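You operate a simulated robot arm through the tools that you are given. There is no shell and no other tool. Be economical: measure what you need, move in short steps, check, and stop when the job is done.

Carry out the task below with a simulated robot arm. There is one attempt and no reset: what you move stays moved.

Task
Mist the soap smear and scrub it off with the red brush.
Fine: mist it with water from the small spray bottle, stood on the table; bottle and brush go back where they stood. Set down upright: small spray bottle, red brush. What is to be rubbed or washed off counts as gone when no trace of it is left.

Only the result counts: the job must be done as asked and must still hold three seconds after the hand-in. Knocking over, shifting, dropping, spilling or breaking anything else fails it.

Robot
A 7-joint arm with a two-finger parallel gripper, fixed in place. Base frame: the origin is at the foot of the arm, x ahead of it, y to its left, z up; the work surface is at about z = 800. Readings come in mm, degrees, newtons and seconds.
With the tool pointing down near the work surface it reaches from about 240 to 680 mm from the base axis. Its first joint turns from -66.0 to 66.0 degrees. Payload 2.4 kg.
The TCP is the grasp point between the finger pads, 30 mm short of the fingertips. In the tool frame z runs along the fingers and y along their closing line. The gripper opens to 94 mm. The fingers are 28 mm wide and 10 mm thick; the gripper's body (50 by 96 mm) begins 55 mm behind the TCP.
Orientation is that of the tool frame in the base frame, as a unit quaternion [x, y, z, w]. With the fingers straight down and closing along the base's y, the tool's x points along the base's -x, its y along +y and its z along -z.

Tools
- The arm moves only by the tool jog_arm. Its argument "steps" is a list of rows, each a list of 7 numbers: the shift along the tool's x, y, z in mm, then the turn, a rotation vector about the tool's x, y, z in degrees, then the closure in counts, from 0 (fully open) to 255 (shut). In form: [[tx, ty, tz, wx, wy, wz, claw], ...]. A call has 1 to 10 rows; each row shifts and turns the commanded pose from where the row before left it, along the tool's axes as they then stand. Rows are played at 5 a second. More than 50 mm and 8.6 degrees between two rows, or a gripper value outside its range, and nothing of the call is played. Where a pose cannot be reached the arm comes as near as it can. A force on the tool above 40 N (or 10 N above the force at the start of the call, whichever is more), or a blocked arm, ends the call early, and 0.2 s more pass. Each finger travels about 153 mm/s and halts on what it meets, pressing with about 27 N; the grip force reading is that of the motor and also rises with nothing between the fingers. The clock runs only during rows and for 0.2 s after the last one: add rows that do not move to give the fingers time. It gives the time, the measured TCP pose, the force on the tool (base axes), the opening and the grip force at its end, in the units of the frame above (readings bear some noise), with the torque about the TCP (base axes, N m) and any sound that the robot's microphone picked up, and new pictures: "show" is both (left out), scene, wrist or none.
- Cameras (640 x 400 px; columns grow to the right, rows downward): "scene" is fixed at [26.2, 464.6, 1442.8]; the picture's right is [-0.85, -0.53, 0.00], its down [-0.31, 0.50, -0.81] and it looks along [0.43, -0.69, -0.59] (base axes); focal length 254 px, centre (320, 200). "wrist" rides on the gripper at [76, 14, -103] in the tool frame; the picture's right is [-0.18, 0.98, 0.00], its down [-0.75, -0.14, -0.64] and it looks along [-0.63, -0.12, 0.77] (tool axes); focal length 243 px, centre (320, 200).
- point_at(camera, pixels): for up to 12 pixels [column, row] of the newest picture of that camera ("zoom" is the newest enlarged one), the place [x, y, z] in the base frame of the surface seen there, good to about 2 mm. The clock stands still meanwhile.
- close_up(camera, box): a new picture of the part [left, top, right, bottom] of that camera's present view, enlarged. The clock stands still meanwhile.
- hand_in(): hands the job in; it is judged then, once.

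Go step by step. Measure first, check grasps and placings, and put right what went wrong. The budget is 80 turns and 200 pictures, counting those below and the enlarged ones. Unless the task says otherwise, let go and move clear before handing in, and close with one line.

The tools are called after "Emit:" by a JSON object that holds its "fn" and its "kwargs". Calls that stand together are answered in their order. jog_arm: Moves the arm, as the interface text tells. Its arguments: {"type":"object","properties":{"steps":{"type":"array"},"show":{"type":"string","enum":["both","scene","wrist","none"]}},"required":["steps"]} The other tools are called the same way: point_at (camera, pixels) gives the place of the surface under pixels of a picture; close_up (camera, box) takes an enlarged picture of a part of a camera's view; hand_in () hands the job in.

At the start:

```text
time: 0.0
eef_pos: [420.6, -139.6, 1178.9]
ee_rot: [-0.001, 1.0, 0.0, 0.001]
ft_force: [0.6, 0.4, -0.1]
ft_torque: [-0.02, 0.02, 0.02]
opening: 93.9
gripper_force: 0.1
```

scene: 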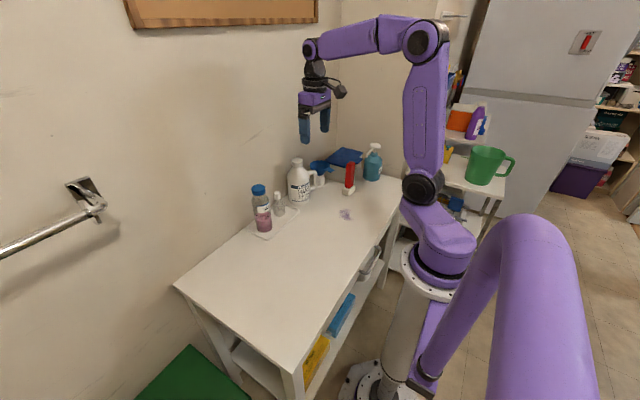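
wrist: 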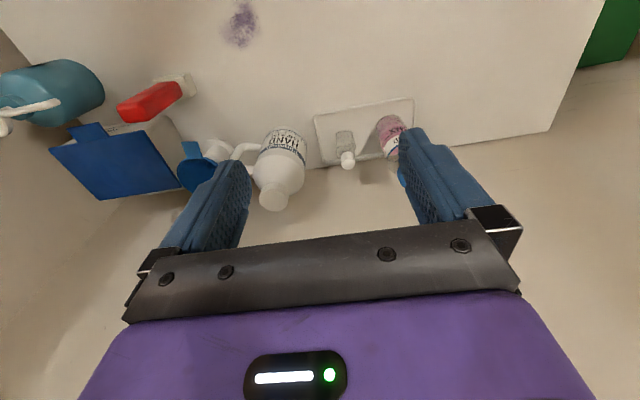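

The scene shows the smear near (346,214), the red brush at (349,180), and a small spray bottle at (279,203) on a tray. I'll enlarge these areas.

Emit:
{"fn": "close_up", "kwargs": {"camera": "scene", "box": [230, 130, 400, 250]}}

Emit:
{"fn": "close_up", "kwargs": {"camera": "wrist", "box": [300, 80, 460, 180]}}

Emit:
{"fn": "close_up", "kwargs": {"camera": "wrist", "box": [80, 0, 280, 125]}}

Emit:
{"fn": "point_at", "kwargs": {"camera": "wrist", "pixels": [[240, 23], [240, 3], [240, 44], [228, 24], [256, 24], [345, 140], [347, 160], [182, 84], [150, 100], [190, 85], [165, 75], [320, 115]]}}

```text
3.33 times, centred on (315, 190) of scene
```

zoom: 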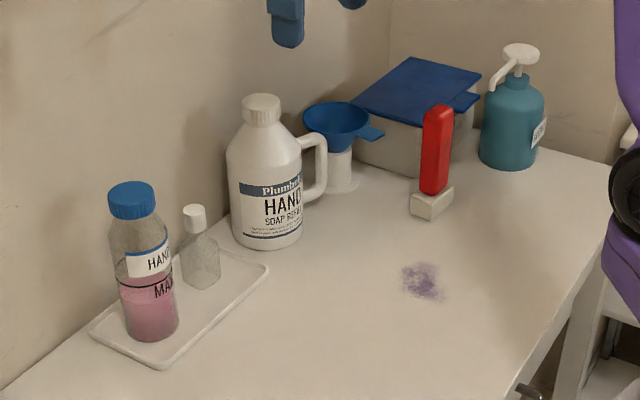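

```text
4.00 times, centred on (380, 130) of wrist
```

zoom: 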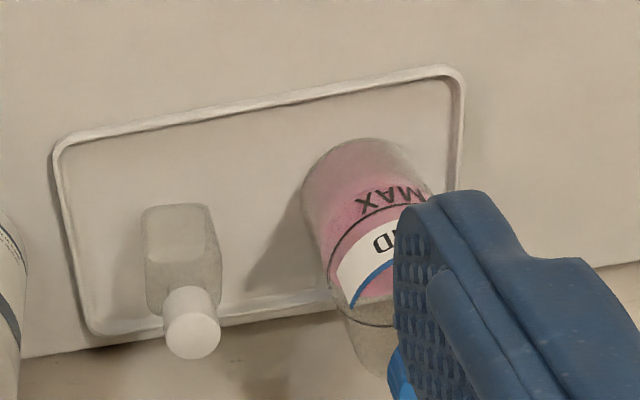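

```text
3.20 times, centred on (180, 62) of wrist
```

zoom: 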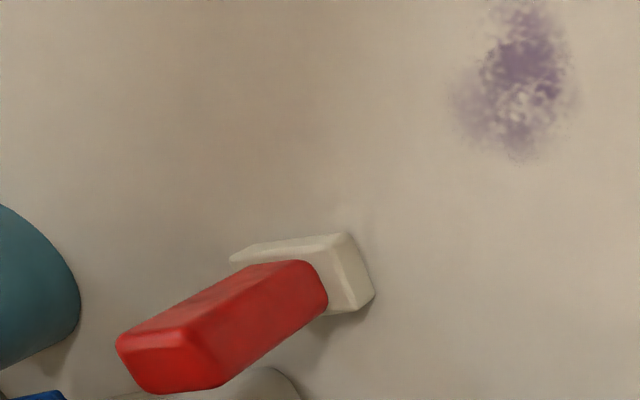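

```text
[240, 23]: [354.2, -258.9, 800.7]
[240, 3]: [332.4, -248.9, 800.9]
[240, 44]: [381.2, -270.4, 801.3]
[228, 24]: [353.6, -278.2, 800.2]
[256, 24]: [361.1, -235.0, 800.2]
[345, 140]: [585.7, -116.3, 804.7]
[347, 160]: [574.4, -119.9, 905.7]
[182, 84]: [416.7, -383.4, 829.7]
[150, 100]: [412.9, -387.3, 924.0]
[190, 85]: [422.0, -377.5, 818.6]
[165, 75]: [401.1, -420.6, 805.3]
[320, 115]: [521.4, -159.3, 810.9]
```

The small bottle stands near (580,-118) and is about 105 mm tall. I'll look closely at its head to find the nozzle direction, and at the brush shape.

Emit:
{"fn": "close_up", "kwargs": {"camera": "scene", "box": [262, 183, 302, 223]}}

Emit:
{"fn": "close_up", "kwargs": {"camera": "wrist", "box": [325, 120, 373, 180]}}

Emit:
{"fn": "close_up", "kwargs": {"camera": "scene", "box": [325, 150, 375, 200]}}

```text
10.00 times, centred on (282, 203) of scene
```

zoom: 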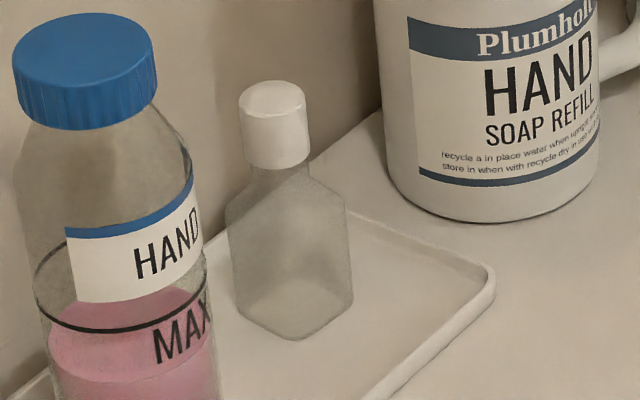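

```text
6.67 times, centred on (349, 150) of wrist
```

zoom: 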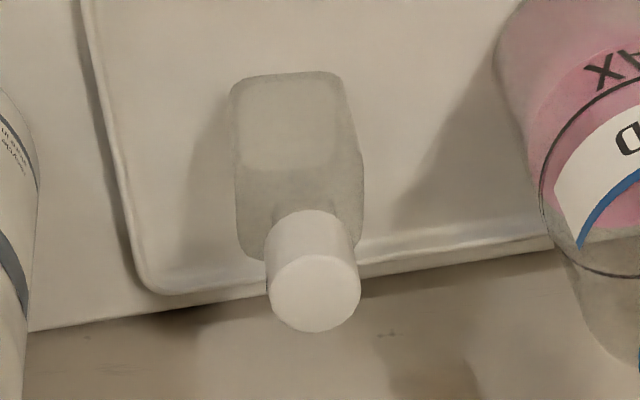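

```text
8.00 times, centred on (350, 175) of scene
```

zoom: 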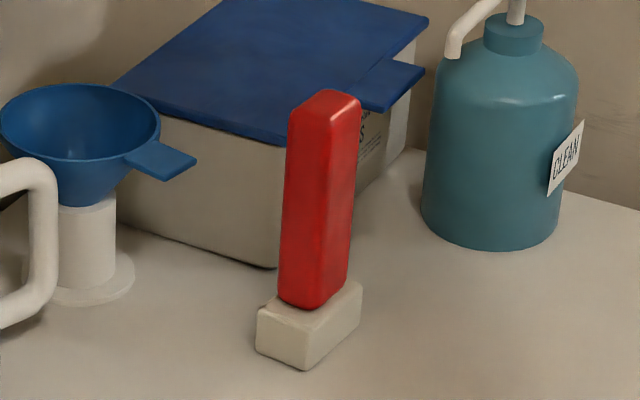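

No nozzle is visible from this side, so I need a closer look. First I'll map the neighbours and the bottle extents.

Emit:
{"fn": "point_at", "kwargs": {"camera": "scene", "pixels": [[258, 188], [266, 228], [277, 195], [279, 212], [297, 162], [300, 195], [345, 150], [320, 165], [373, 148], [352, 165], [347, 193], [268, 215]]}}

Emit:
{"fn": "jog_arm", "kwargs": {"steps": [[-20, 10, 40, 0, 0, 0, 0], [-20, 10, 40, 0, 0, 0, 0], [-20, 5, 40, 0, 0, 0, 0], [0, 0, 0, 0, 0, 0, 0]]}}

```text
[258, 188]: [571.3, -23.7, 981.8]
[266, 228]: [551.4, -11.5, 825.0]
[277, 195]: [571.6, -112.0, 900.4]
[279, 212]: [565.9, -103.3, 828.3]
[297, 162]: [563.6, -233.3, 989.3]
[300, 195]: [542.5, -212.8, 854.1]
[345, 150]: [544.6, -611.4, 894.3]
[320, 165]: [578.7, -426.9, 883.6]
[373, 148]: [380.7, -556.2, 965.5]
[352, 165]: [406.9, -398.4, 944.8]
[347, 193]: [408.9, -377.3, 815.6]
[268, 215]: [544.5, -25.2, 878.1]
```

```text
time: 1.0
eef_pos: [481.3, -115.8, 1057.3]
ee_rot: [-0.001, 1.0, 0.0, -0.001]
ft_force: [-1.0, 0.4, -0.2]
ft_torque: [-0.03, -0.01, 0.0]
opening: 94.1
gripper_force: 0.0
```

scene: 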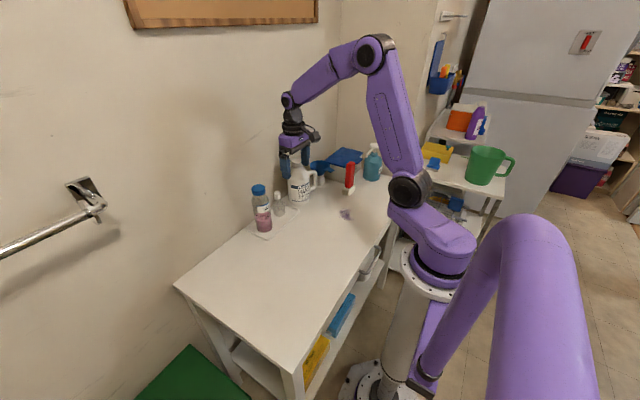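
wrist: 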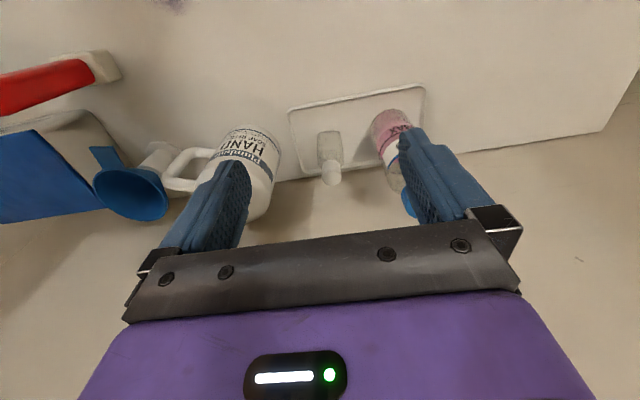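

The small bottle is now at (330,155) with the pink bottle at y≈-30 and the refill jug at y≈-225 on each side. I'll go lower and zoom in on it.

Emit:
{"fn": "jog_arm", "kwargs": {"steps": [[0, 0, 30, 0, 0, 0, 90], [0, 0, 30, 0, 0, 0, 90], [0, 0, 0, 0, 0, 0, 90]], "show": "wrist"}}

Emit:
{"fn": "close_up", "kwargs": {"camera": "wrist", "box": [280, 100, 380, 200]}}

Emit:
{"fn": "point_at", "kwargs": {"camera": "zoom", "pixels": [[320, 200], [320, 300], [320, 350]]}}

```text
time: 1.8
eef_pos: [481.1, -114.8, 998.6]
ee_rot: [0.0, 1.0, 0.0, 0.0]
ft_force: [0.3, -0.2, -0.6]
ft_torque: [-0.02, -0.04, 0.01]
opening: 60.6
gripper_force: 0.1
```

wrist: 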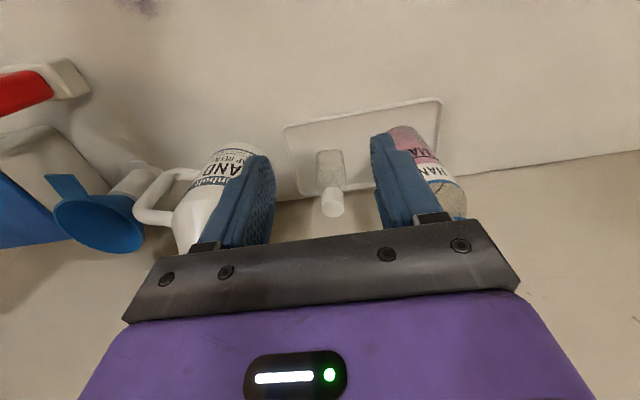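

```text
4.00 times, centred on (330, 150) of wrist
```

zoom: 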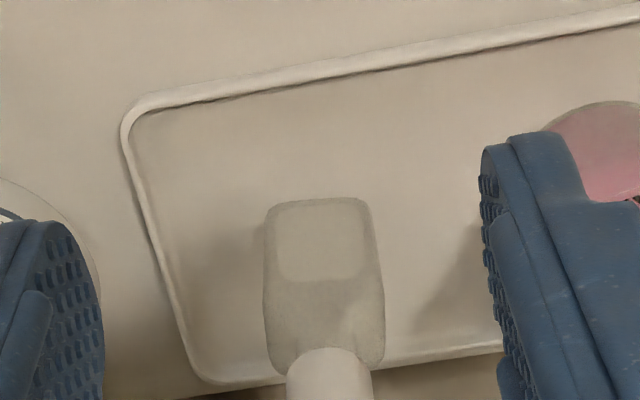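

```text
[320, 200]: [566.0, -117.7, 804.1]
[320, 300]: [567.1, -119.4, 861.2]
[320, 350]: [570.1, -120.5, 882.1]
```

Bottle front face is near x=566. I'll get its edges for the centre and width.

Emit:
{"fn": "point_at", "kwargs": {"camera": "zoom", "pixels": [[270, 300], [376, 300], [272, 260], [374, 260], [272, 340], [380, 340], [294, 370], [366, 370], [330, 352], [275, 210], [365, 210], [320, 203]]}}

Emit:
{"fn": "point_at", "kwargs": {"camera": "wrist", "pixels": [[332, 204], [325, 207], [340, 204], [332, 214], [332, 196]]}}

```text
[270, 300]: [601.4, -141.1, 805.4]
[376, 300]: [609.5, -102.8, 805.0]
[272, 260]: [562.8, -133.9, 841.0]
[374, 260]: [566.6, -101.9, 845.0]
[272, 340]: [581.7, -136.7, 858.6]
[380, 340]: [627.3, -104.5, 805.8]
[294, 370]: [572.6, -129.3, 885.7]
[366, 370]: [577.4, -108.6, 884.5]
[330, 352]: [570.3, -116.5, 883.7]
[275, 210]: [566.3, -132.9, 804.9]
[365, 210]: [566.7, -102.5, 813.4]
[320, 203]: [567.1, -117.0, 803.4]
```

```text
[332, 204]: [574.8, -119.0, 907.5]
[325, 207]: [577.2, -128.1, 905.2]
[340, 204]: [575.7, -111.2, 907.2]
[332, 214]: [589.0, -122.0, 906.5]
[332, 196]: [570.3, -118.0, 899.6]
```

The bottle's centre is about (580,-119): body 34 mm wide, cap top at 907. I'll move above it, then descend slowly to z≈862 with the fingers at ±30 mm.

Emit:
{"fn": "jog_arm", "kwargs": {"steps": [[-33, -2, 0, 0, 0, 0, 90], [-33, -2, 0, 0, 0, 0, 90], [-33, 0, 0, 0, 0, 3, 90], [0, 0, 0, 0, 0, 0, 90]]}}

```text
time: 2.8
eef_pos: [579.1, -119.5, 997.8]
ee_rot: [0.027, 1.0, 0.0, 0.0]
ft_force: [0.3, -0.3, -1.0]
ft_torque: [-0.02, 0.04, 0.0]
opening: 60.6
gripper_force: 0.1
```

scene: 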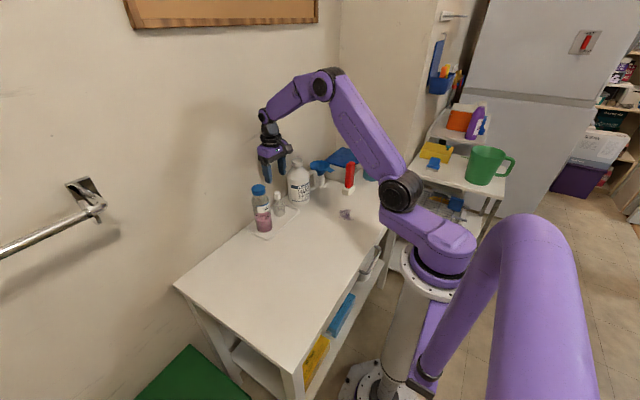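
wrist: 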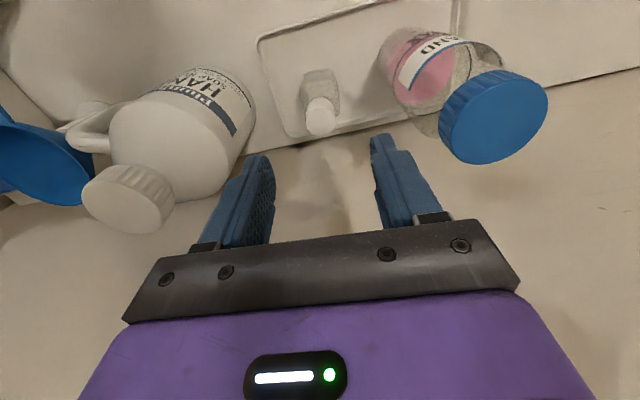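

The bottle at (320,110) is centred between the fingers, so I descend in two stages.

Emit:
{"fn": "jog_arm", "kwargs": {"steps": [[0, 0, 35, 0, 0, 0, 90], [0, 0, 30, 0, 0, 0, 90], [0, 0, 20, 0, 0, 0, 90], [0, 0, 0, 0, 0, 0, 90]]}}

Emit:
{"fn": "close_up", "kwargs": {"camera": "scene", "box": [230, 120, 350, 240]}}

```text
time: 3.8
eef_pos: [580.5, -119.1, 912.5]
ee_rot: [0.027, 1.0, 0.001, 0.0]
ft_force: [-0.7, 0.0, -0.7]
ft_torque: [0.01, -0.03, 0.0]
opening: 60.8
gripper_force: 0.0
```

scene: 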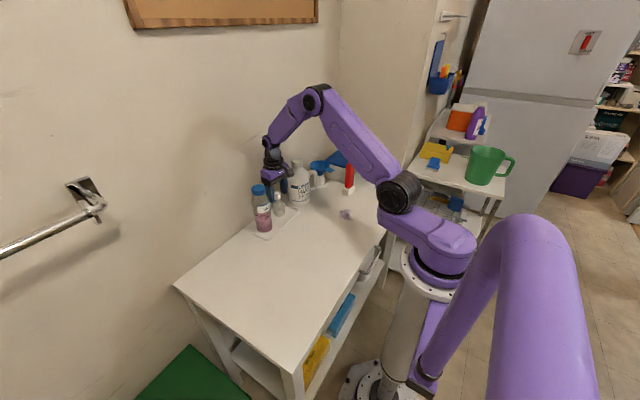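
wrist: 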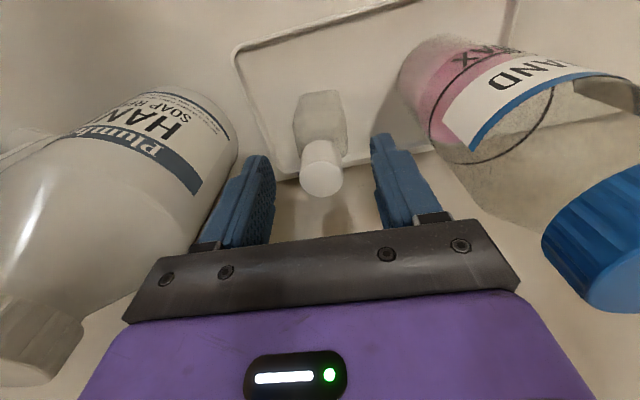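

```text
3.33 times, centred on (290, 180) of scene
```

zoom: 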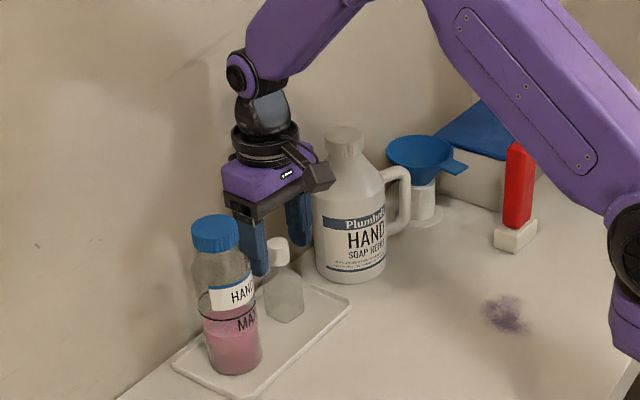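

The cap at (320,180) sits on the TCP axis (row 187) as hoped. Descend 50 mm more.

Emit:
{"fn": "jog_arm", "kwargs": {"steps": [[0, 0, 20, 0, 0, 0, 90], [0, 0, 20, 0, 0, 0, 90], [0, 0, 9, 0, 0, 0, 90], [0, 0, 0, 0, 0, 0, 90]]}}

Emit:
{"fn": "close_up", "kwargs": {"camera": "scene", "box": [240, 150, 320, 230]}}

```text
time: 4.8
eef_pos: [578.8, -119.5, 865.2]
ee_rot: [0.026, 1.0, 0.0, 0.001]
ft_force: [0.1, -1.2, 0.6]
ft_torque: [-0.01, 0.03, 0.0]
opening: 60.7
gripper_force: 0.0
```

scene: 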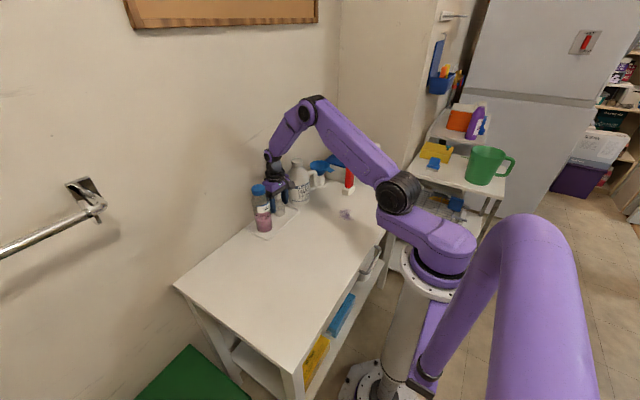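
wrist: 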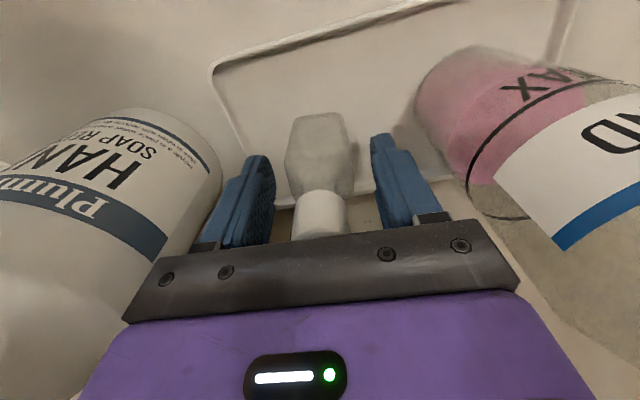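

```text
5.00 times, centred on (280, 190) of scene
```

zoom: 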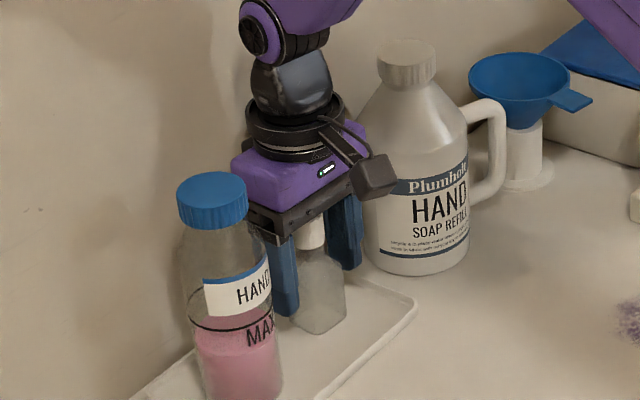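

The bottle stands between the fingers and the palm clears the cap. Now I close gently onto the body and check the opening.

Emit:
{"fn": "jog_arm", "kwargs": {"steps": [[0, 0, 0, 0, 0, 0, 130], [0, 0, 0, 0, 0, 0, 170], [0, 0, 0, 0, 0, 0, 200], [0, 0, 0, 0, 0, 0, 200]], "show": "wrist"}}

```text
time: 5.8
eef_pos: [580.0, -119.6, 865.4]
ee_rot: [0.026, 1.0, 0.0, 0.001]
ft_force: [0.4, 0.6, 0.2]
ft_torque: [-0.02, 0.01, -0.01]
opening: 36.9
gripper_force: 27.0
```

wrist: 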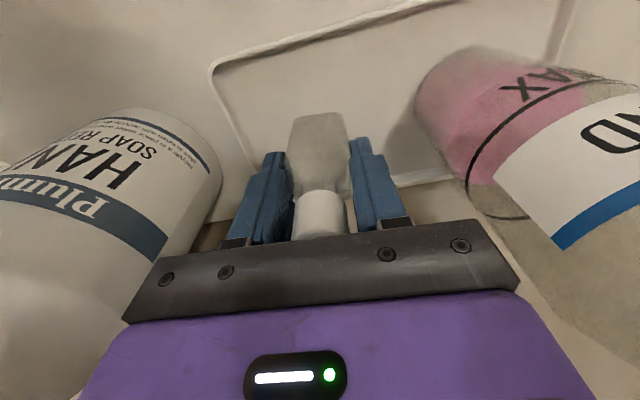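

Gripped at 36.9 mm. Lift 60 mm, then move back toward the arm to clear the row.

Emit:
{"fn": "jog_arm", "kwargs": {"steps": [[0, 0, -15, 0, 0, 0, 200], [0, 0, -25, 0, 0, 0, 200], [0, 0, -25, 0, 0, 0, 200], [25, 0, 0, 0, 0, 0, 200], [35, 0, 0, 0, 0, 0, 200], [35, 0, 0, 0, 0, 0, 200], [35, 0, -20, 0, 0, 0, 200], [0, 0, -20, 0, 0, 0, 200], [0, 0, 0, 0, 0, 0, 200]]}}

Emit:
{"fn": "close_up", "kwargs": {"camera": "scene", "box": [260, 130, 360, 230]}}

```text
time: 7.8
eef_pos: [450.9, -112.9, 970.7]
ee_rot: [0.026, 1.0, 0.0, 0.001]
ft_force: [-0.1, -0.2, -0.9]
ft_torque: [0.03, -0.01, 0.01]
opening: 36.9
gripper_force: 26.5
```

scene: 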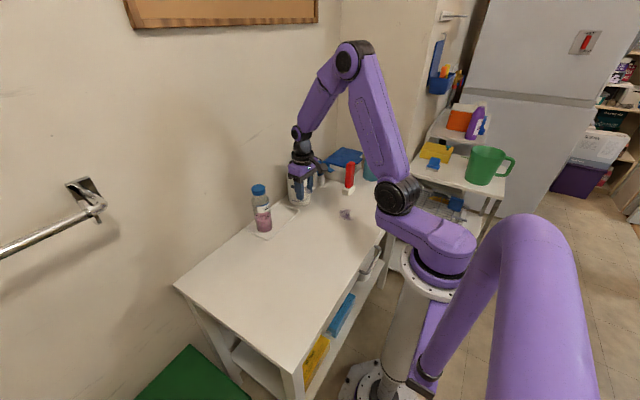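
wrist: 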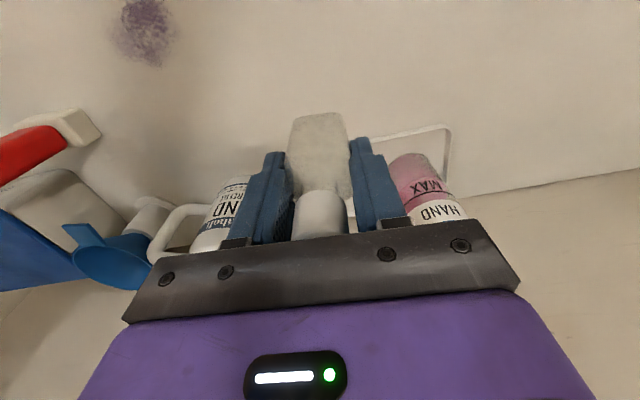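

```text
4.00 times, centred on (310, 180) of scene
```

zoom: 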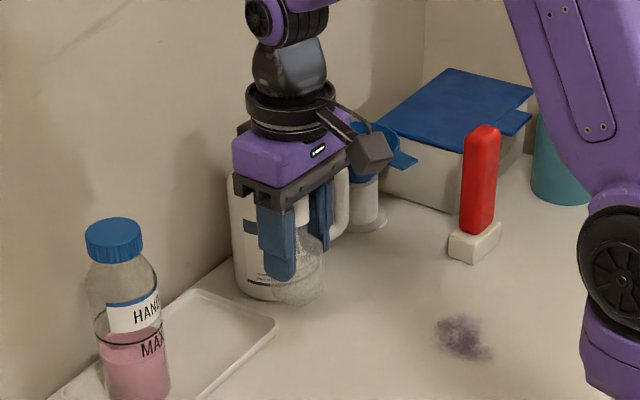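

The bottle is held cleanly. I'll yaw it about 80° so its far side faces the scene camera, to find the nozzle.

Emit:
{"fn": "jog_arm", "kwargs": {"steps": [[0, 0, 0, 0, 0, -8, 200], [0, 0, 0, 0, 0, -8, 200], [0, 0, 0, 0, 0, -8, 200], [0, 0, 0, 0, 0, -8, 200], [0, 0, 0, 0, 0, -8, 200], [0, 0, 0, 0, 0, -8, 200], [0, 0, 0, 0, 0, -8, 200], [0, 0, 0, 0, 0, -8, 200], [0, 0, 0, 0, 0, -8, 200], [0, 0, 0, 0, 0, -8, 200]]}}

Emit:
{"fn": "close_up", "kwargs": {"camera": "scene", "box": [280, 150, 340, 210]}}

```text
time: 10.0
eef_pos: [450.0, -113.4, 969.2]
ee_rot: [-0.623, 0.783, -0.001, 0.001]
ft_force: [-0.2, 0.2, -0.9]
ft_torque: [0.03, 0.0, 0.02]
opening: 36.7
gripper_force: 27.1
```

scene: 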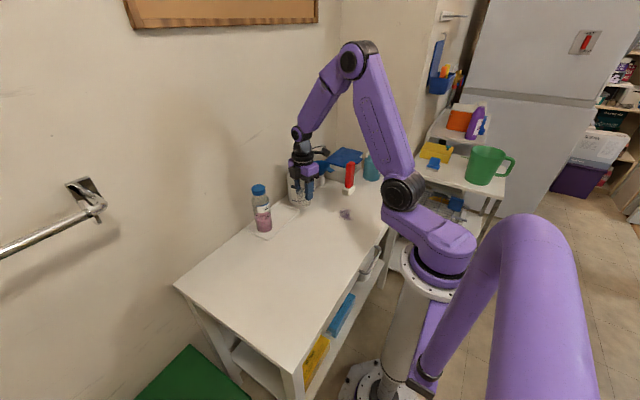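
wrist: 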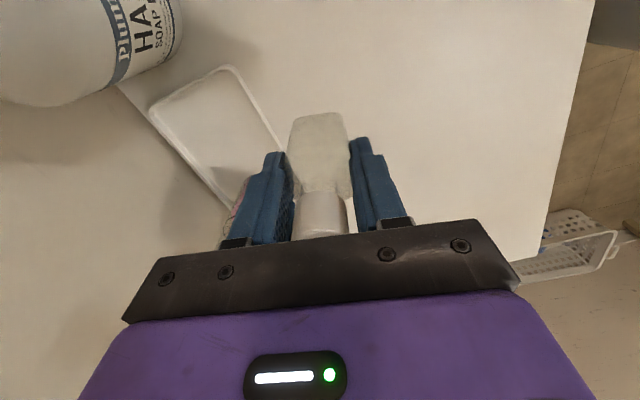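

```text
6.67 times, centred on (310, 180) of scene
```

zoom: 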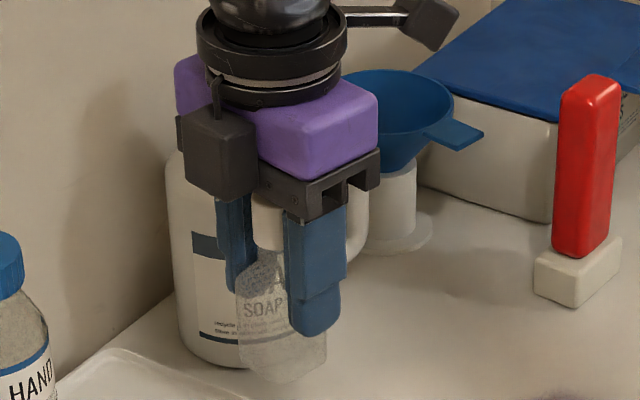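

No nozzle is obvious yet; I'll zoom tighter on the cap and around the bottle from both views.

Emit:
{"fn": "close_up", "kwargs": {"camera": "scene", "box": [298, 174, 318, 194]}}

Emit:
{"fn": "close_up", "kwargs": {"camera": "wrist", "box": [280, 180, 360, 240]}}

```text
16.00 times, centred on (308, 184) of scene
```

zoom: 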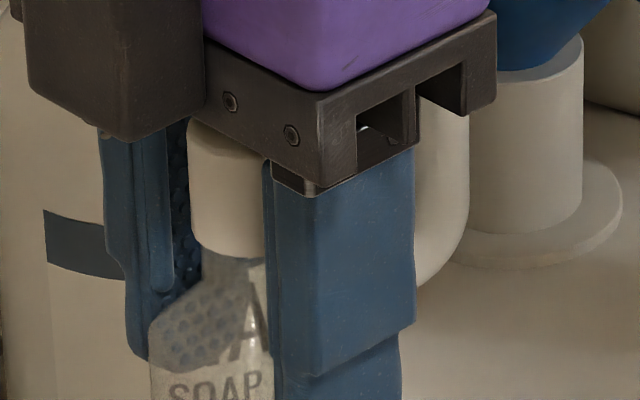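

```text
6.67 times, centred on (320, 210) of wrist
```

zoom: 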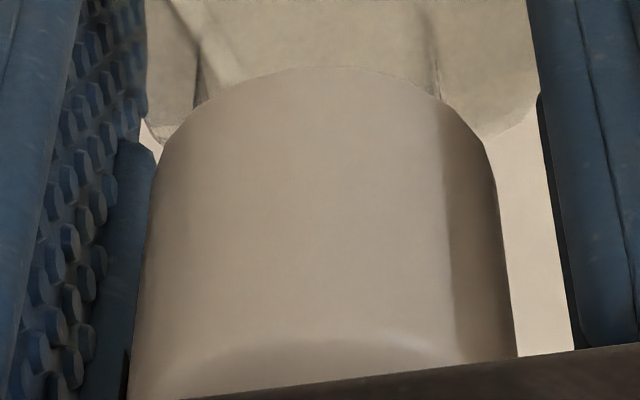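

The cap is a plain press-cap with no visible nozzle. I'll stand the bottle on the table beside the smear, near (360,-160), then inspect it all round.

Emit:
{"fn": "jog_arm", "kwargs": {"steps": [[22, 26, 0, 0, 0, 0, 200], [22, 26, 0, 0, 0, 0, 200], [22, 25, 0, 0, 0, 0, 200], [0, 0, 35, 0, 0, 0, 200], [0, 0, 35, 0, 0, 0, 200], [0, 0, 27, 0, 0, 0, 200], [0, 0, 0, 0, 0, 0, 200]]}}

Emit:
{"fn": "close_up", "kwargs": {"camera": "scene", "box": [290, 170, 390, 270]}}

```text
time: 11.6
eef_pos: [359.9, -161.0, 873.5]
ee_rot: [-0.623, 0.782, -0.001, 0.001]
ft_force: [-0.1, -1.0, -1.0]
ft_torque: [0.0, 0.0, 0.02]
opening: 36.9
gripper_force: 27.1
```

scene: 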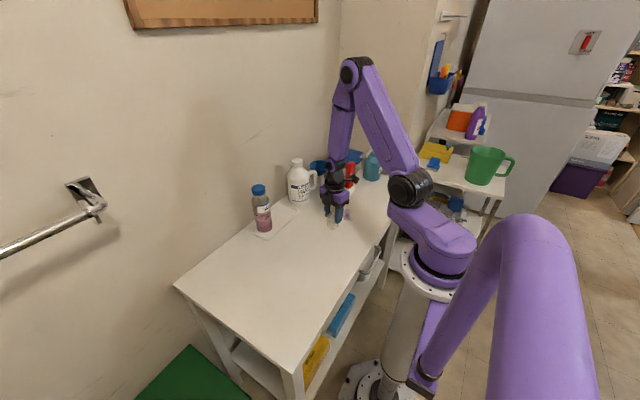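
wrist: 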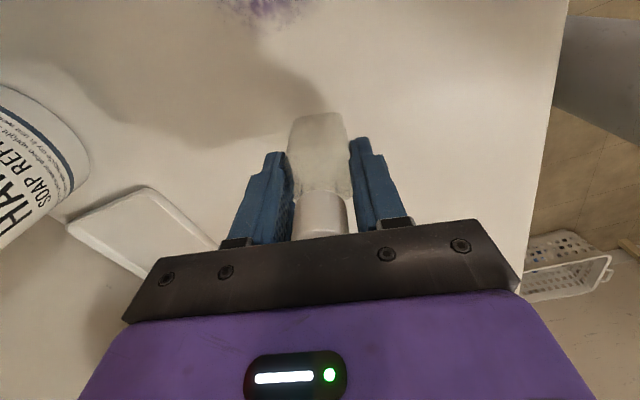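

```text
4.00 times, centred on (340, 220) of scene
```

zoom: 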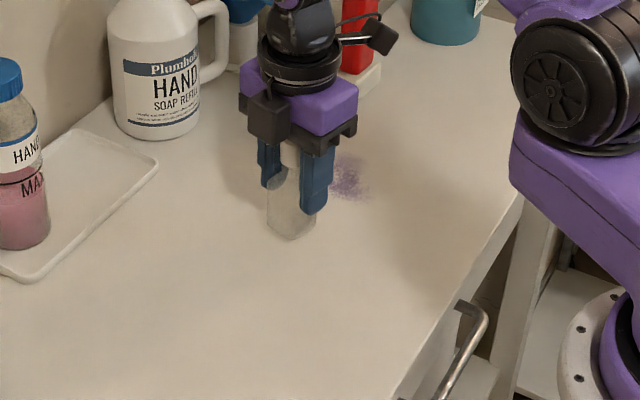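

The bottle hovers about 12 mm above the table near (360,-161). Lower in small steps, watching the force.

Emit:
{"fn": "jog_arm", "kwargs": {"steps": [[0, 0, 6, 0, 0, 0, 200], [0, 0, 3, 0, 0, 0, 200], [0, 0, 1.5, 0, 0, 0, 200], [0, 0, 0, 0, 0, 0, 200]], "show": "none"}}

```text
time: 12.6
eef_pos: [361.7, -160.1, 862.5]
ee_rot: [-0.623, 0.782, -0.001, 0.0]
ft_force: [-0.7, -0.5, -0.2]
ft_torque: [0.01, 0.0, 0.0]
opening: 36.8
gripper_force: 26.6
```

Emit:
{"fn": "jog_arm", "kwargs": {"steps": [[0, 0, 1, 0, 0, 0, 200], [0, 0, 1, 0, 0, 0, 200], [0, 0, 0, 0, 0, 0, 200]], "show": "none"}}

Emit:
{"fn": "close_up", "kwargs": {"camera": "scene", "box": [320, 190, 360, 240]}}

```text
time: 13.4
eef_pos: [360.6, -160.3, 862.0]
ee_rot: [-0.622, 0.783, -0.001, 0.001]
ft_force: [-0.9, 1.2, 14.6]
ft_torque: [0.11, 0.12, -0.06]
opening: 36.8
gripper_force: 26.5
```

```text
8.00 times, centred on (340, 215) of scene
```

zoom: 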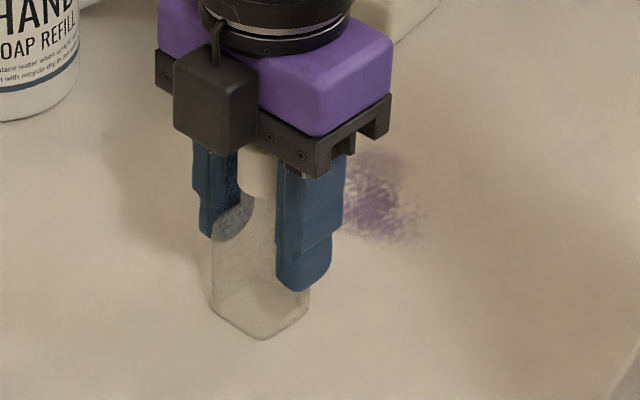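

Contact (14.6 N), so the bottle is standing. Ease up, open, and retreat upward for a look.

Emit:
{"fn": "jog_arm", "kwargs": {"steps": [[0, 0, -1, 0, 0, 0, 200], [0, 0, 0, 0, 0, 0, 150], [0, 0, 0, 0, 0, 0, 90], [0, 0, 0, 0, 0, 0, 90], [0, 0, -25, 0, 0, 0, 90], [0, 0, -35, 0, 0, 0, 90], [0, 0, -40, 0, 0, 0, 90], [0, 0, 0, 0, 0, 0, 90]]}}

Emit:
{"fn": "close_up", "kwargs": {"camera": "scene", "box": [315, 180, 365, 240]}}

Emit:
{"fn": "close_up", "kwargs": {"camera": "wrist", "box": [270, 80, 390, 200]}}

```text
time: 15.2
eef_pos: [359.3, -160.6, 961.7]
ee_rot: [-0.623, 0.783, 0.0, 0.0]
ft_force: [-0.3, -0.1, -1.2]
ft_torque: [-0.02, -0.01, -0.03]
opening: 60.8
gripper_force: 0.0
```

scene: 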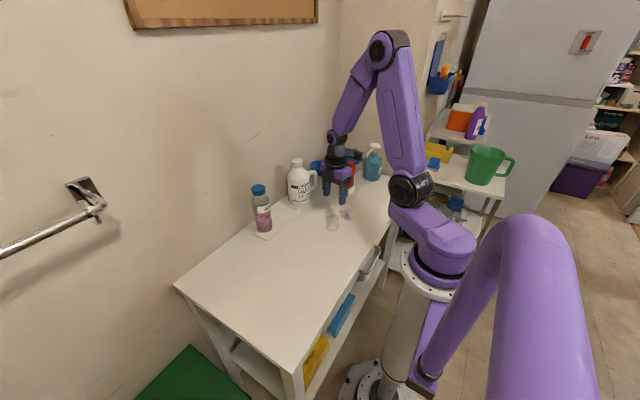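
wrist: 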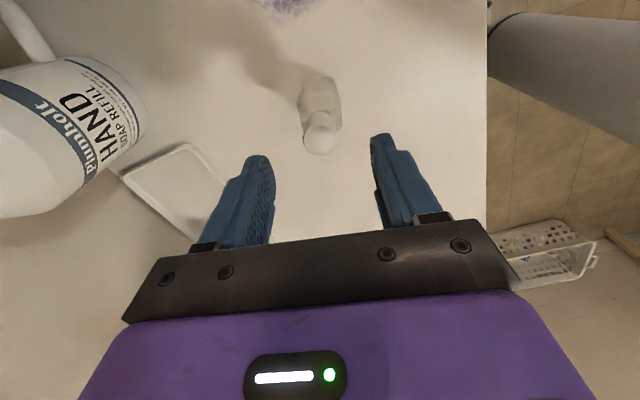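

```text
6.67 times, centred on (340, 210) of scene
```

zoom: 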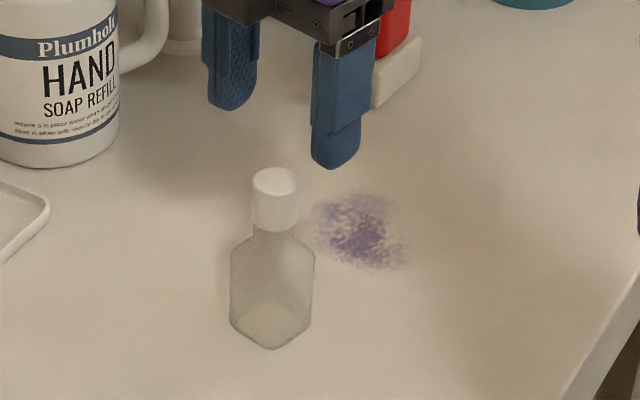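

```text
3.33 times, centred on (330, 140) of wrist
```

zoom: 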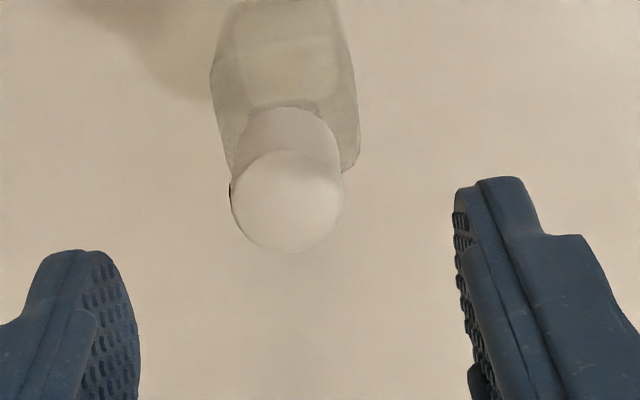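

There's a small dark spot on the cap's left edge at (231,190) of the zoom, possibly a nozzle facing about +x (tool −y). Zoom tighter there.

Emit:
{"fn": "close_up", "kwargs": {"camera": "wrist", "box": [300, 105, 345, 160]}}

Emit:
{"fn": "close_up", "kwargs": {"camera": "wrist", "box": [305, 125, 325, 145]}}

```text
7.27 times, centred on (322, 132) of wrist
```

zoom: 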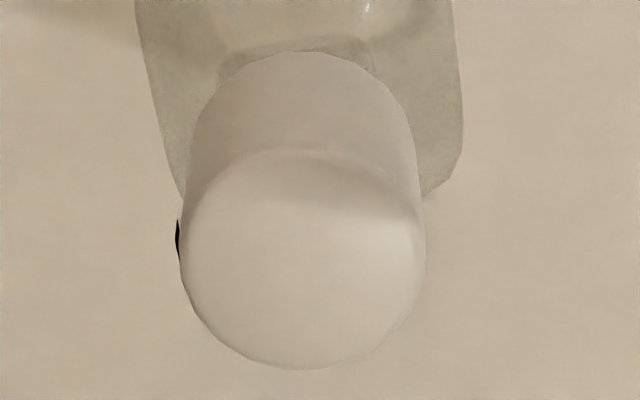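

```text
16.00 times, centred on (315, 135) of wrist
```

zoom: 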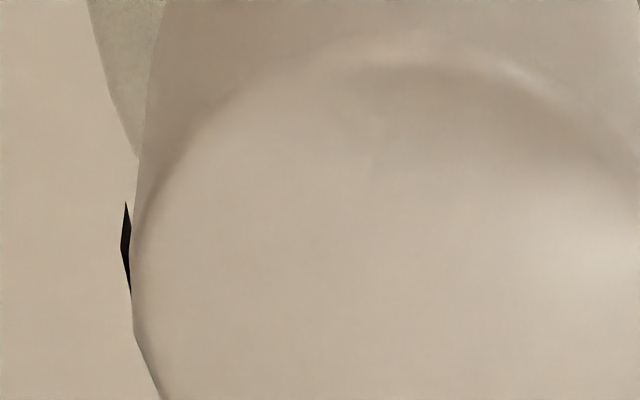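

The black spot is the nozzle orifice, on the tool's −y side, so it now faces about +x. I'll re-grasp the bottle, turn it so the nozzle faces −y, and stand it ~165 mm on the +y side of the smear.

Emit:
{"fn": "jog_arm", "kwargs": {"steps": [[0, 0, 35, 0, 0, 0, 90], [0, 0, 35, 0, 0, 0, 90], [0, 0, 20, 0, 0, 0, 90], [0, 0, 9, 0, 0, 0, 90], [0, 0, 0, 0, 0, 0, 130], [0, 0, 0, 0, 0, 0, 200], [0, 0, 0, 0, 0, 0, 200], [0, 0, 0, 0, 0, 0, 200], [0, 0, -20, 0, 0, 0, 200], [0, 0, -40, 0, 0, 0, 200]], "show": "none"}}

Emit:
{"fn": "jog_arm", "kwargs": {"steps": [[0, 0, 0, 0, 0, 8, 200], [0, 0, 0, 0, 0, 8, 200], [0, 0, 0, 0, 0, 8, 200], [0, 0, 0, 0, 0, 8, 200], [0, 0, 0, 0, 0, 8, 200], [0, 0, 0, 0, 0, 8, 200], [0, 0, 0, 0, 0, 8, 200], [0, 0, 0, 0, 0, 8, 200], [0, 0, 0, 0, 0, 8, 200], [0, 0, 0, 0, 0, 7, 200]], "show": "both"}}

```text
time: 17.4
eef_pos: [361.7, -160.4, 922.2]
ee_rot: [-0.623, 0.782, 0.0, 0.0]
ft_force: [-0.3, 0.7, -0.5]
ft_torque: [0.01, -0.01, -0.03]
opening: 36.9
gripper_force: 27.2
```

```text
time: 19.6
eef_pos: [360.2, -159.7, 923.3]
ee_rot: [0.019, 1.0, 0.0, 0.001]
ft_force: [0.3, 0.9, -1.0]
ft_torque: [0.0, 0.0, 0.03]
opening: 36.6
gripper_force: 26.7
```

scene: 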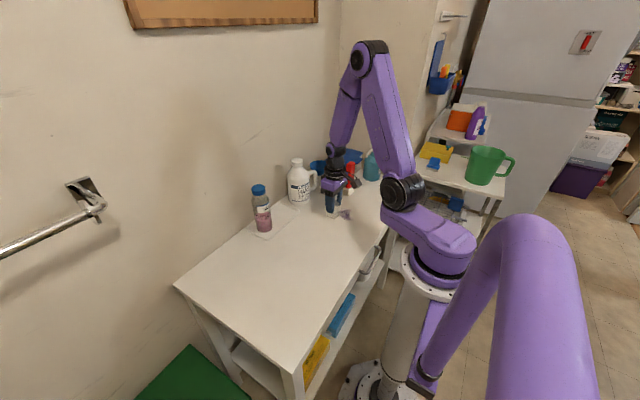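
wrist: 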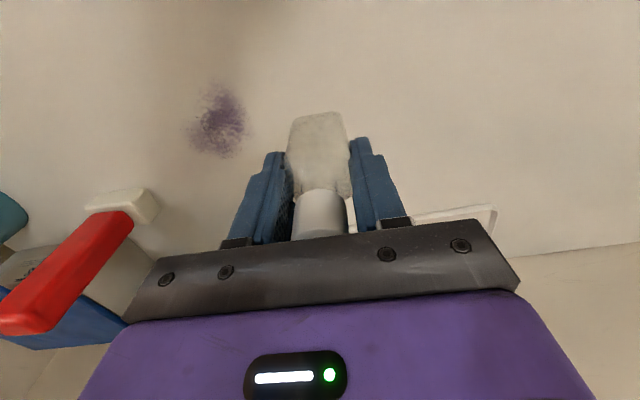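

Smear now at (218,122) in the wrist view. I'll measure its extent for aiming.

Emit:
{"fn": "point_at", "kwargs": {"camera": "wrist", "pixels": [[218, 122], [190, 125], [246, 115], [216, 85], [222, 157], [205, 95], [240, 140]]}}

Emit:
{"fn": "close_up", "kwargs": {"camera": "wrist", "box": [170, 70, 270, 170]}}

```text
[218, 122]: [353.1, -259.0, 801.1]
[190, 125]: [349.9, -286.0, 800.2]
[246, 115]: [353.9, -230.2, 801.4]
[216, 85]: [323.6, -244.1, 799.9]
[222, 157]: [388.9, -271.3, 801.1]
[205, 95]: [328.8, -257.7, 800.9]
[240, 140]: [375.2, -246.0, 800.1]
```

```text
4.00 times, centred on (220, 120) of wrist
```

zoom: 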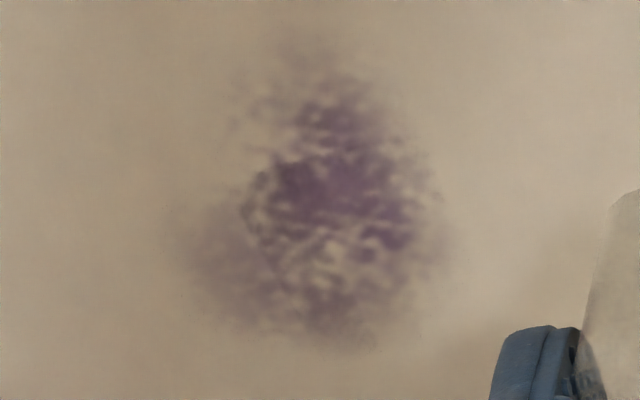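

Smear centre is about (354,-258), 65 mm across. I'll shift the bottle to (360,-95) and set it down there.

Emit:
{"fn": "jog_arm", "kwargs": {"steps": [[1, 33, 0, 0, 0, 0, 200], [1, 32, 0, 0, 0, 0, 200], [0, 0, 30, 0, 0, 0, 200], [0, 0, 20, 0, 0, 0, 200], [0, 0, 8, 0, 0, 0, 200], [0, 0, 2, 0, 0, 0, 200], [0, 0, 1, 0, 0, 0, 200], [0, 0, 0, 0, 0, 0, 200]], "show": "none"}}

```text
time: 21.4
eef_pos: [359.2, -94.8, 861.4]
ee_rot: [0.018, 1.0, 0.0, 0.001]
ft_force: [0.3, 1.9, 12.8]
ft_torque: [0.13, 0.01, 0.02]
opening: 37.0
gripper_force: 27.3
```

Contact; the bottle stands. Release, rise, and close the fingers above the cap.

Emit:
{"fn": "jog_arm", "kwargs": {"steps": [[0, 0, -1, 0, 0, 0, 200], [0, 0, 0, 0, 0, 0, 150], [0, 0, 0, 0, 0, 0, 90], [0, 0, 0, 0, 0, 0, 90], [0, 0, -25, 0, 0, 0, 90], [0, 0, -35, 0, 0, 0, 90], [0, 0, -30, 0, 0, 0, 90], [0, 0, 0, 0, 0, 0, 255], [0, 0, 0, 0, 0, 0, 255]]}}

Emit:
{"fn": "close_up", "kwargs": {"camera": "scene", "box": [305, 180, 365, 240]}}

```text
time: 23.4
eef_pos: [362.4, -96.2, 953.4]
ee_rot: [0.017, 1.0, -0.001, 0.0]
ft_force: [0.2, -0.7, -0.1]
ft_torque: [-0.03, -0.01, 0.0]
opening: 0.1
gripper_force: 26.8
```

scene: 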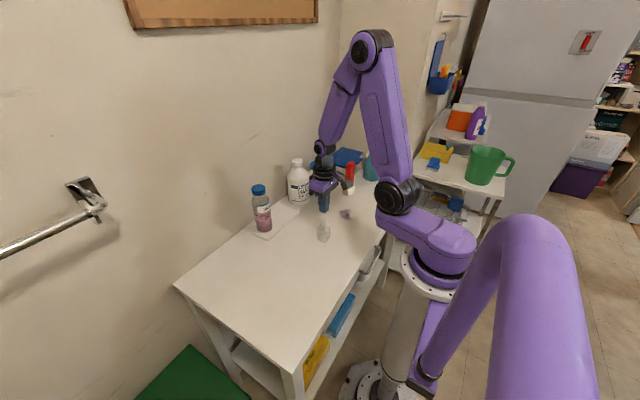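
wrist: 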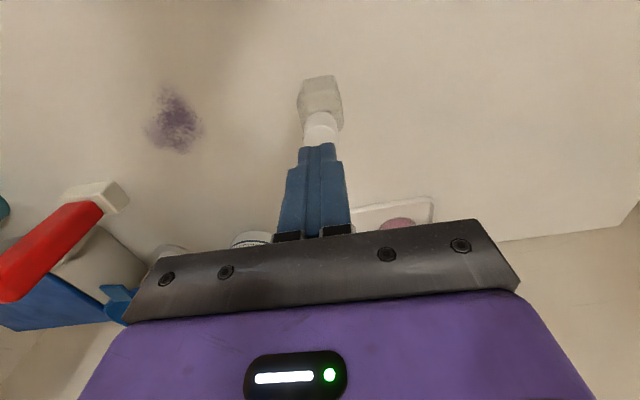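

```text
6.67 times, centred on (335, 210) of scene
```

zoom: 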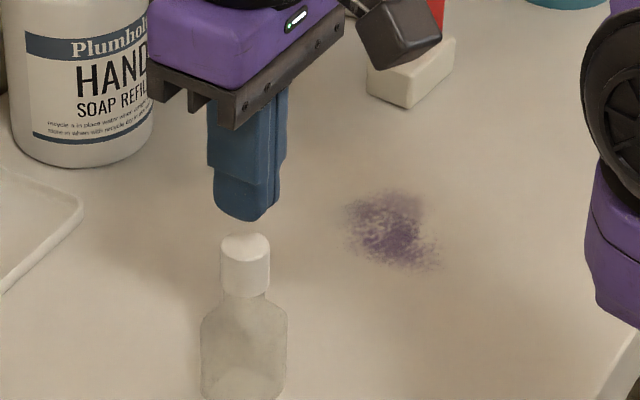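

The closed fingers are straight above the cap. Press down in small steps, listening for a sound.

Emit:
{"fn": "jog_arm", "kwargs": {"steps": [[0, 0, 14, 0, 0, 0, 255], [0, 0, 4, 0, 0, 0, 255], [0, 0, 2, 0, 0, 0, 255], [0, 0, 2, 0, 0, 0, 255], [0, 0, 2, 0, 0, 0, 255], [0, 0, 0, 0, 0, 0, 255]]}}

Emit:
{"fn": "close_up", "kwargs": {"camera": "scene", "box": [305, 180, 365, 240]}}

```text
time: 24.8
eef_pos: [360.8, -95.9, 928.6]
ee_rot: [0.017, 1.0, 0.0, 0.001]
ft_force: [-0.7, -0.2, 1.7]
ft_torque: [0.01, 0.01, -0.01]
opening: 0.0
gripper_force: 27.1
heard: click
```

scene: 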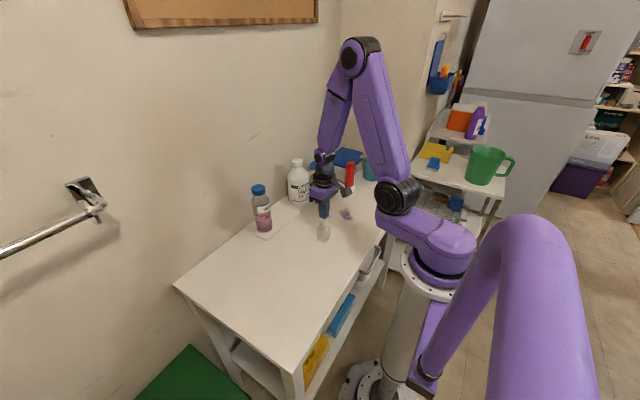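
wrist: 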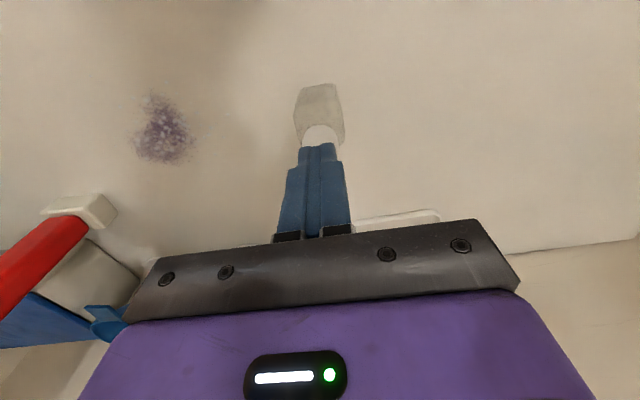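

```text
6.67 times, centred on (335, 210) of scene
```

zoom: 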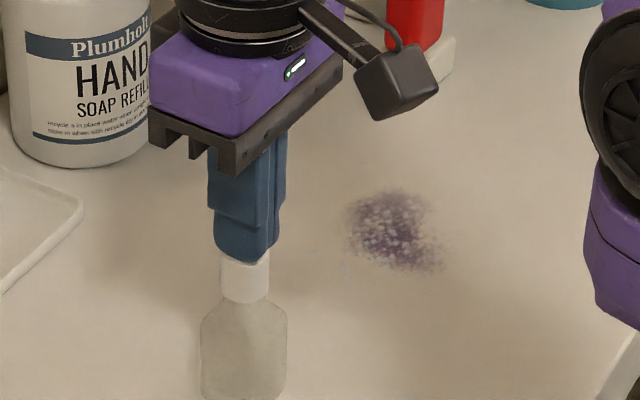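

A click, and droplets now show on the smear at (390,230). Release the press and check the coverage.

Emit:
{"fn": "jog_arm", "kwargs": {"steps": [[0, 0, -10, 0, 0, 0, 255], [0, 0, -25, 0, 0, 0, 255], [0, 0, 0, 0, 0, 0, 255]], "show": "wrist"}}

Emit:
{"fn": "close_up", "kwargs": {"camera": "scene", "box": [325, 195, 365, 235]}}

Emit:
{"fn": "close_up", "kwargs": {"camera": "wrist", "box": [110, 60, 230, 180]}}

```text
time: 25.6
eef_pos: [362.0, -94.9, 964.7]
ee_rot: [0.018, 1.0, 0.0, 0.0]
ft_force: [0.8, 0.1, -0.9]
ft_torque: [0.02, 0.02, 0.0]
opening: 0.3
gripper_force: 27.7
```

wrist: 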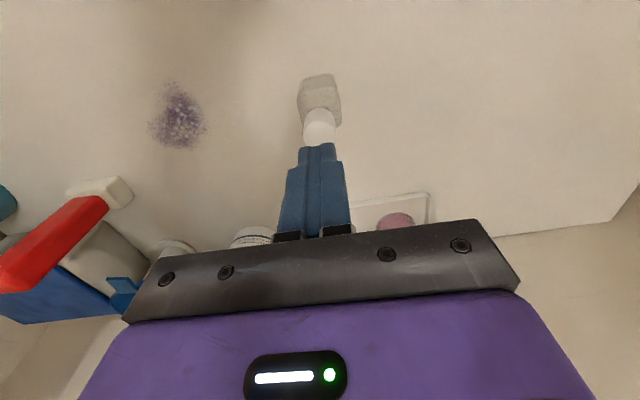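

```text
10.00 times, centred on (345, 215) of scene
```

zoom: 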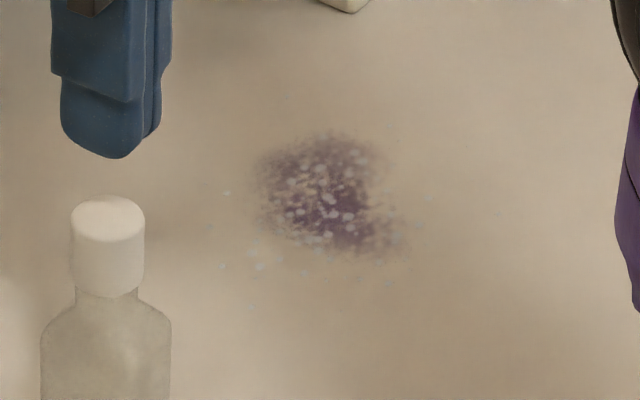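

```text
3.33 times, centred on (170, 120) of wrist
```

zoom: 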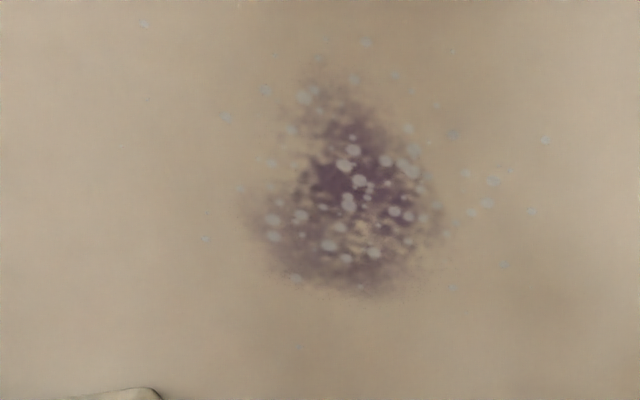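

The smear is evenly misted, so I'll fetch the brush. I move toward it for measurement, staying high.

Emit:
{"fn": "jog_arm", "kwargs": {"steps": [[0, 0, -50, 0, 0, 0, 255], [0, -40, -40, 0, 0, 0, 0], [0, -45, 0, 0, 0, 0, 0], [0, -45, 0, 0, 0, 0, 0], [0, -45, 0, 0, 0, 0, 0], [15, -45, 0, 0, 0, -2, 0], [15, -40, 0, 0, 0, 0, 0], [0, 0, 0, 0, 0, 0, 0]]}}

Emit:
{"fn": "close_up", "kwargs": {"camera": "scene", "box": [330, 150, 370, 200]}}

```text
refused: row 2 steps farther than a row can; nothing moved
```

```text
8.00 times, centred on (350, 175) of scene
```

zoom: 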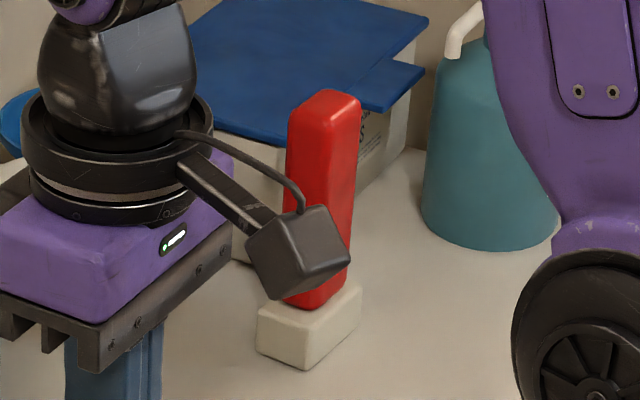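

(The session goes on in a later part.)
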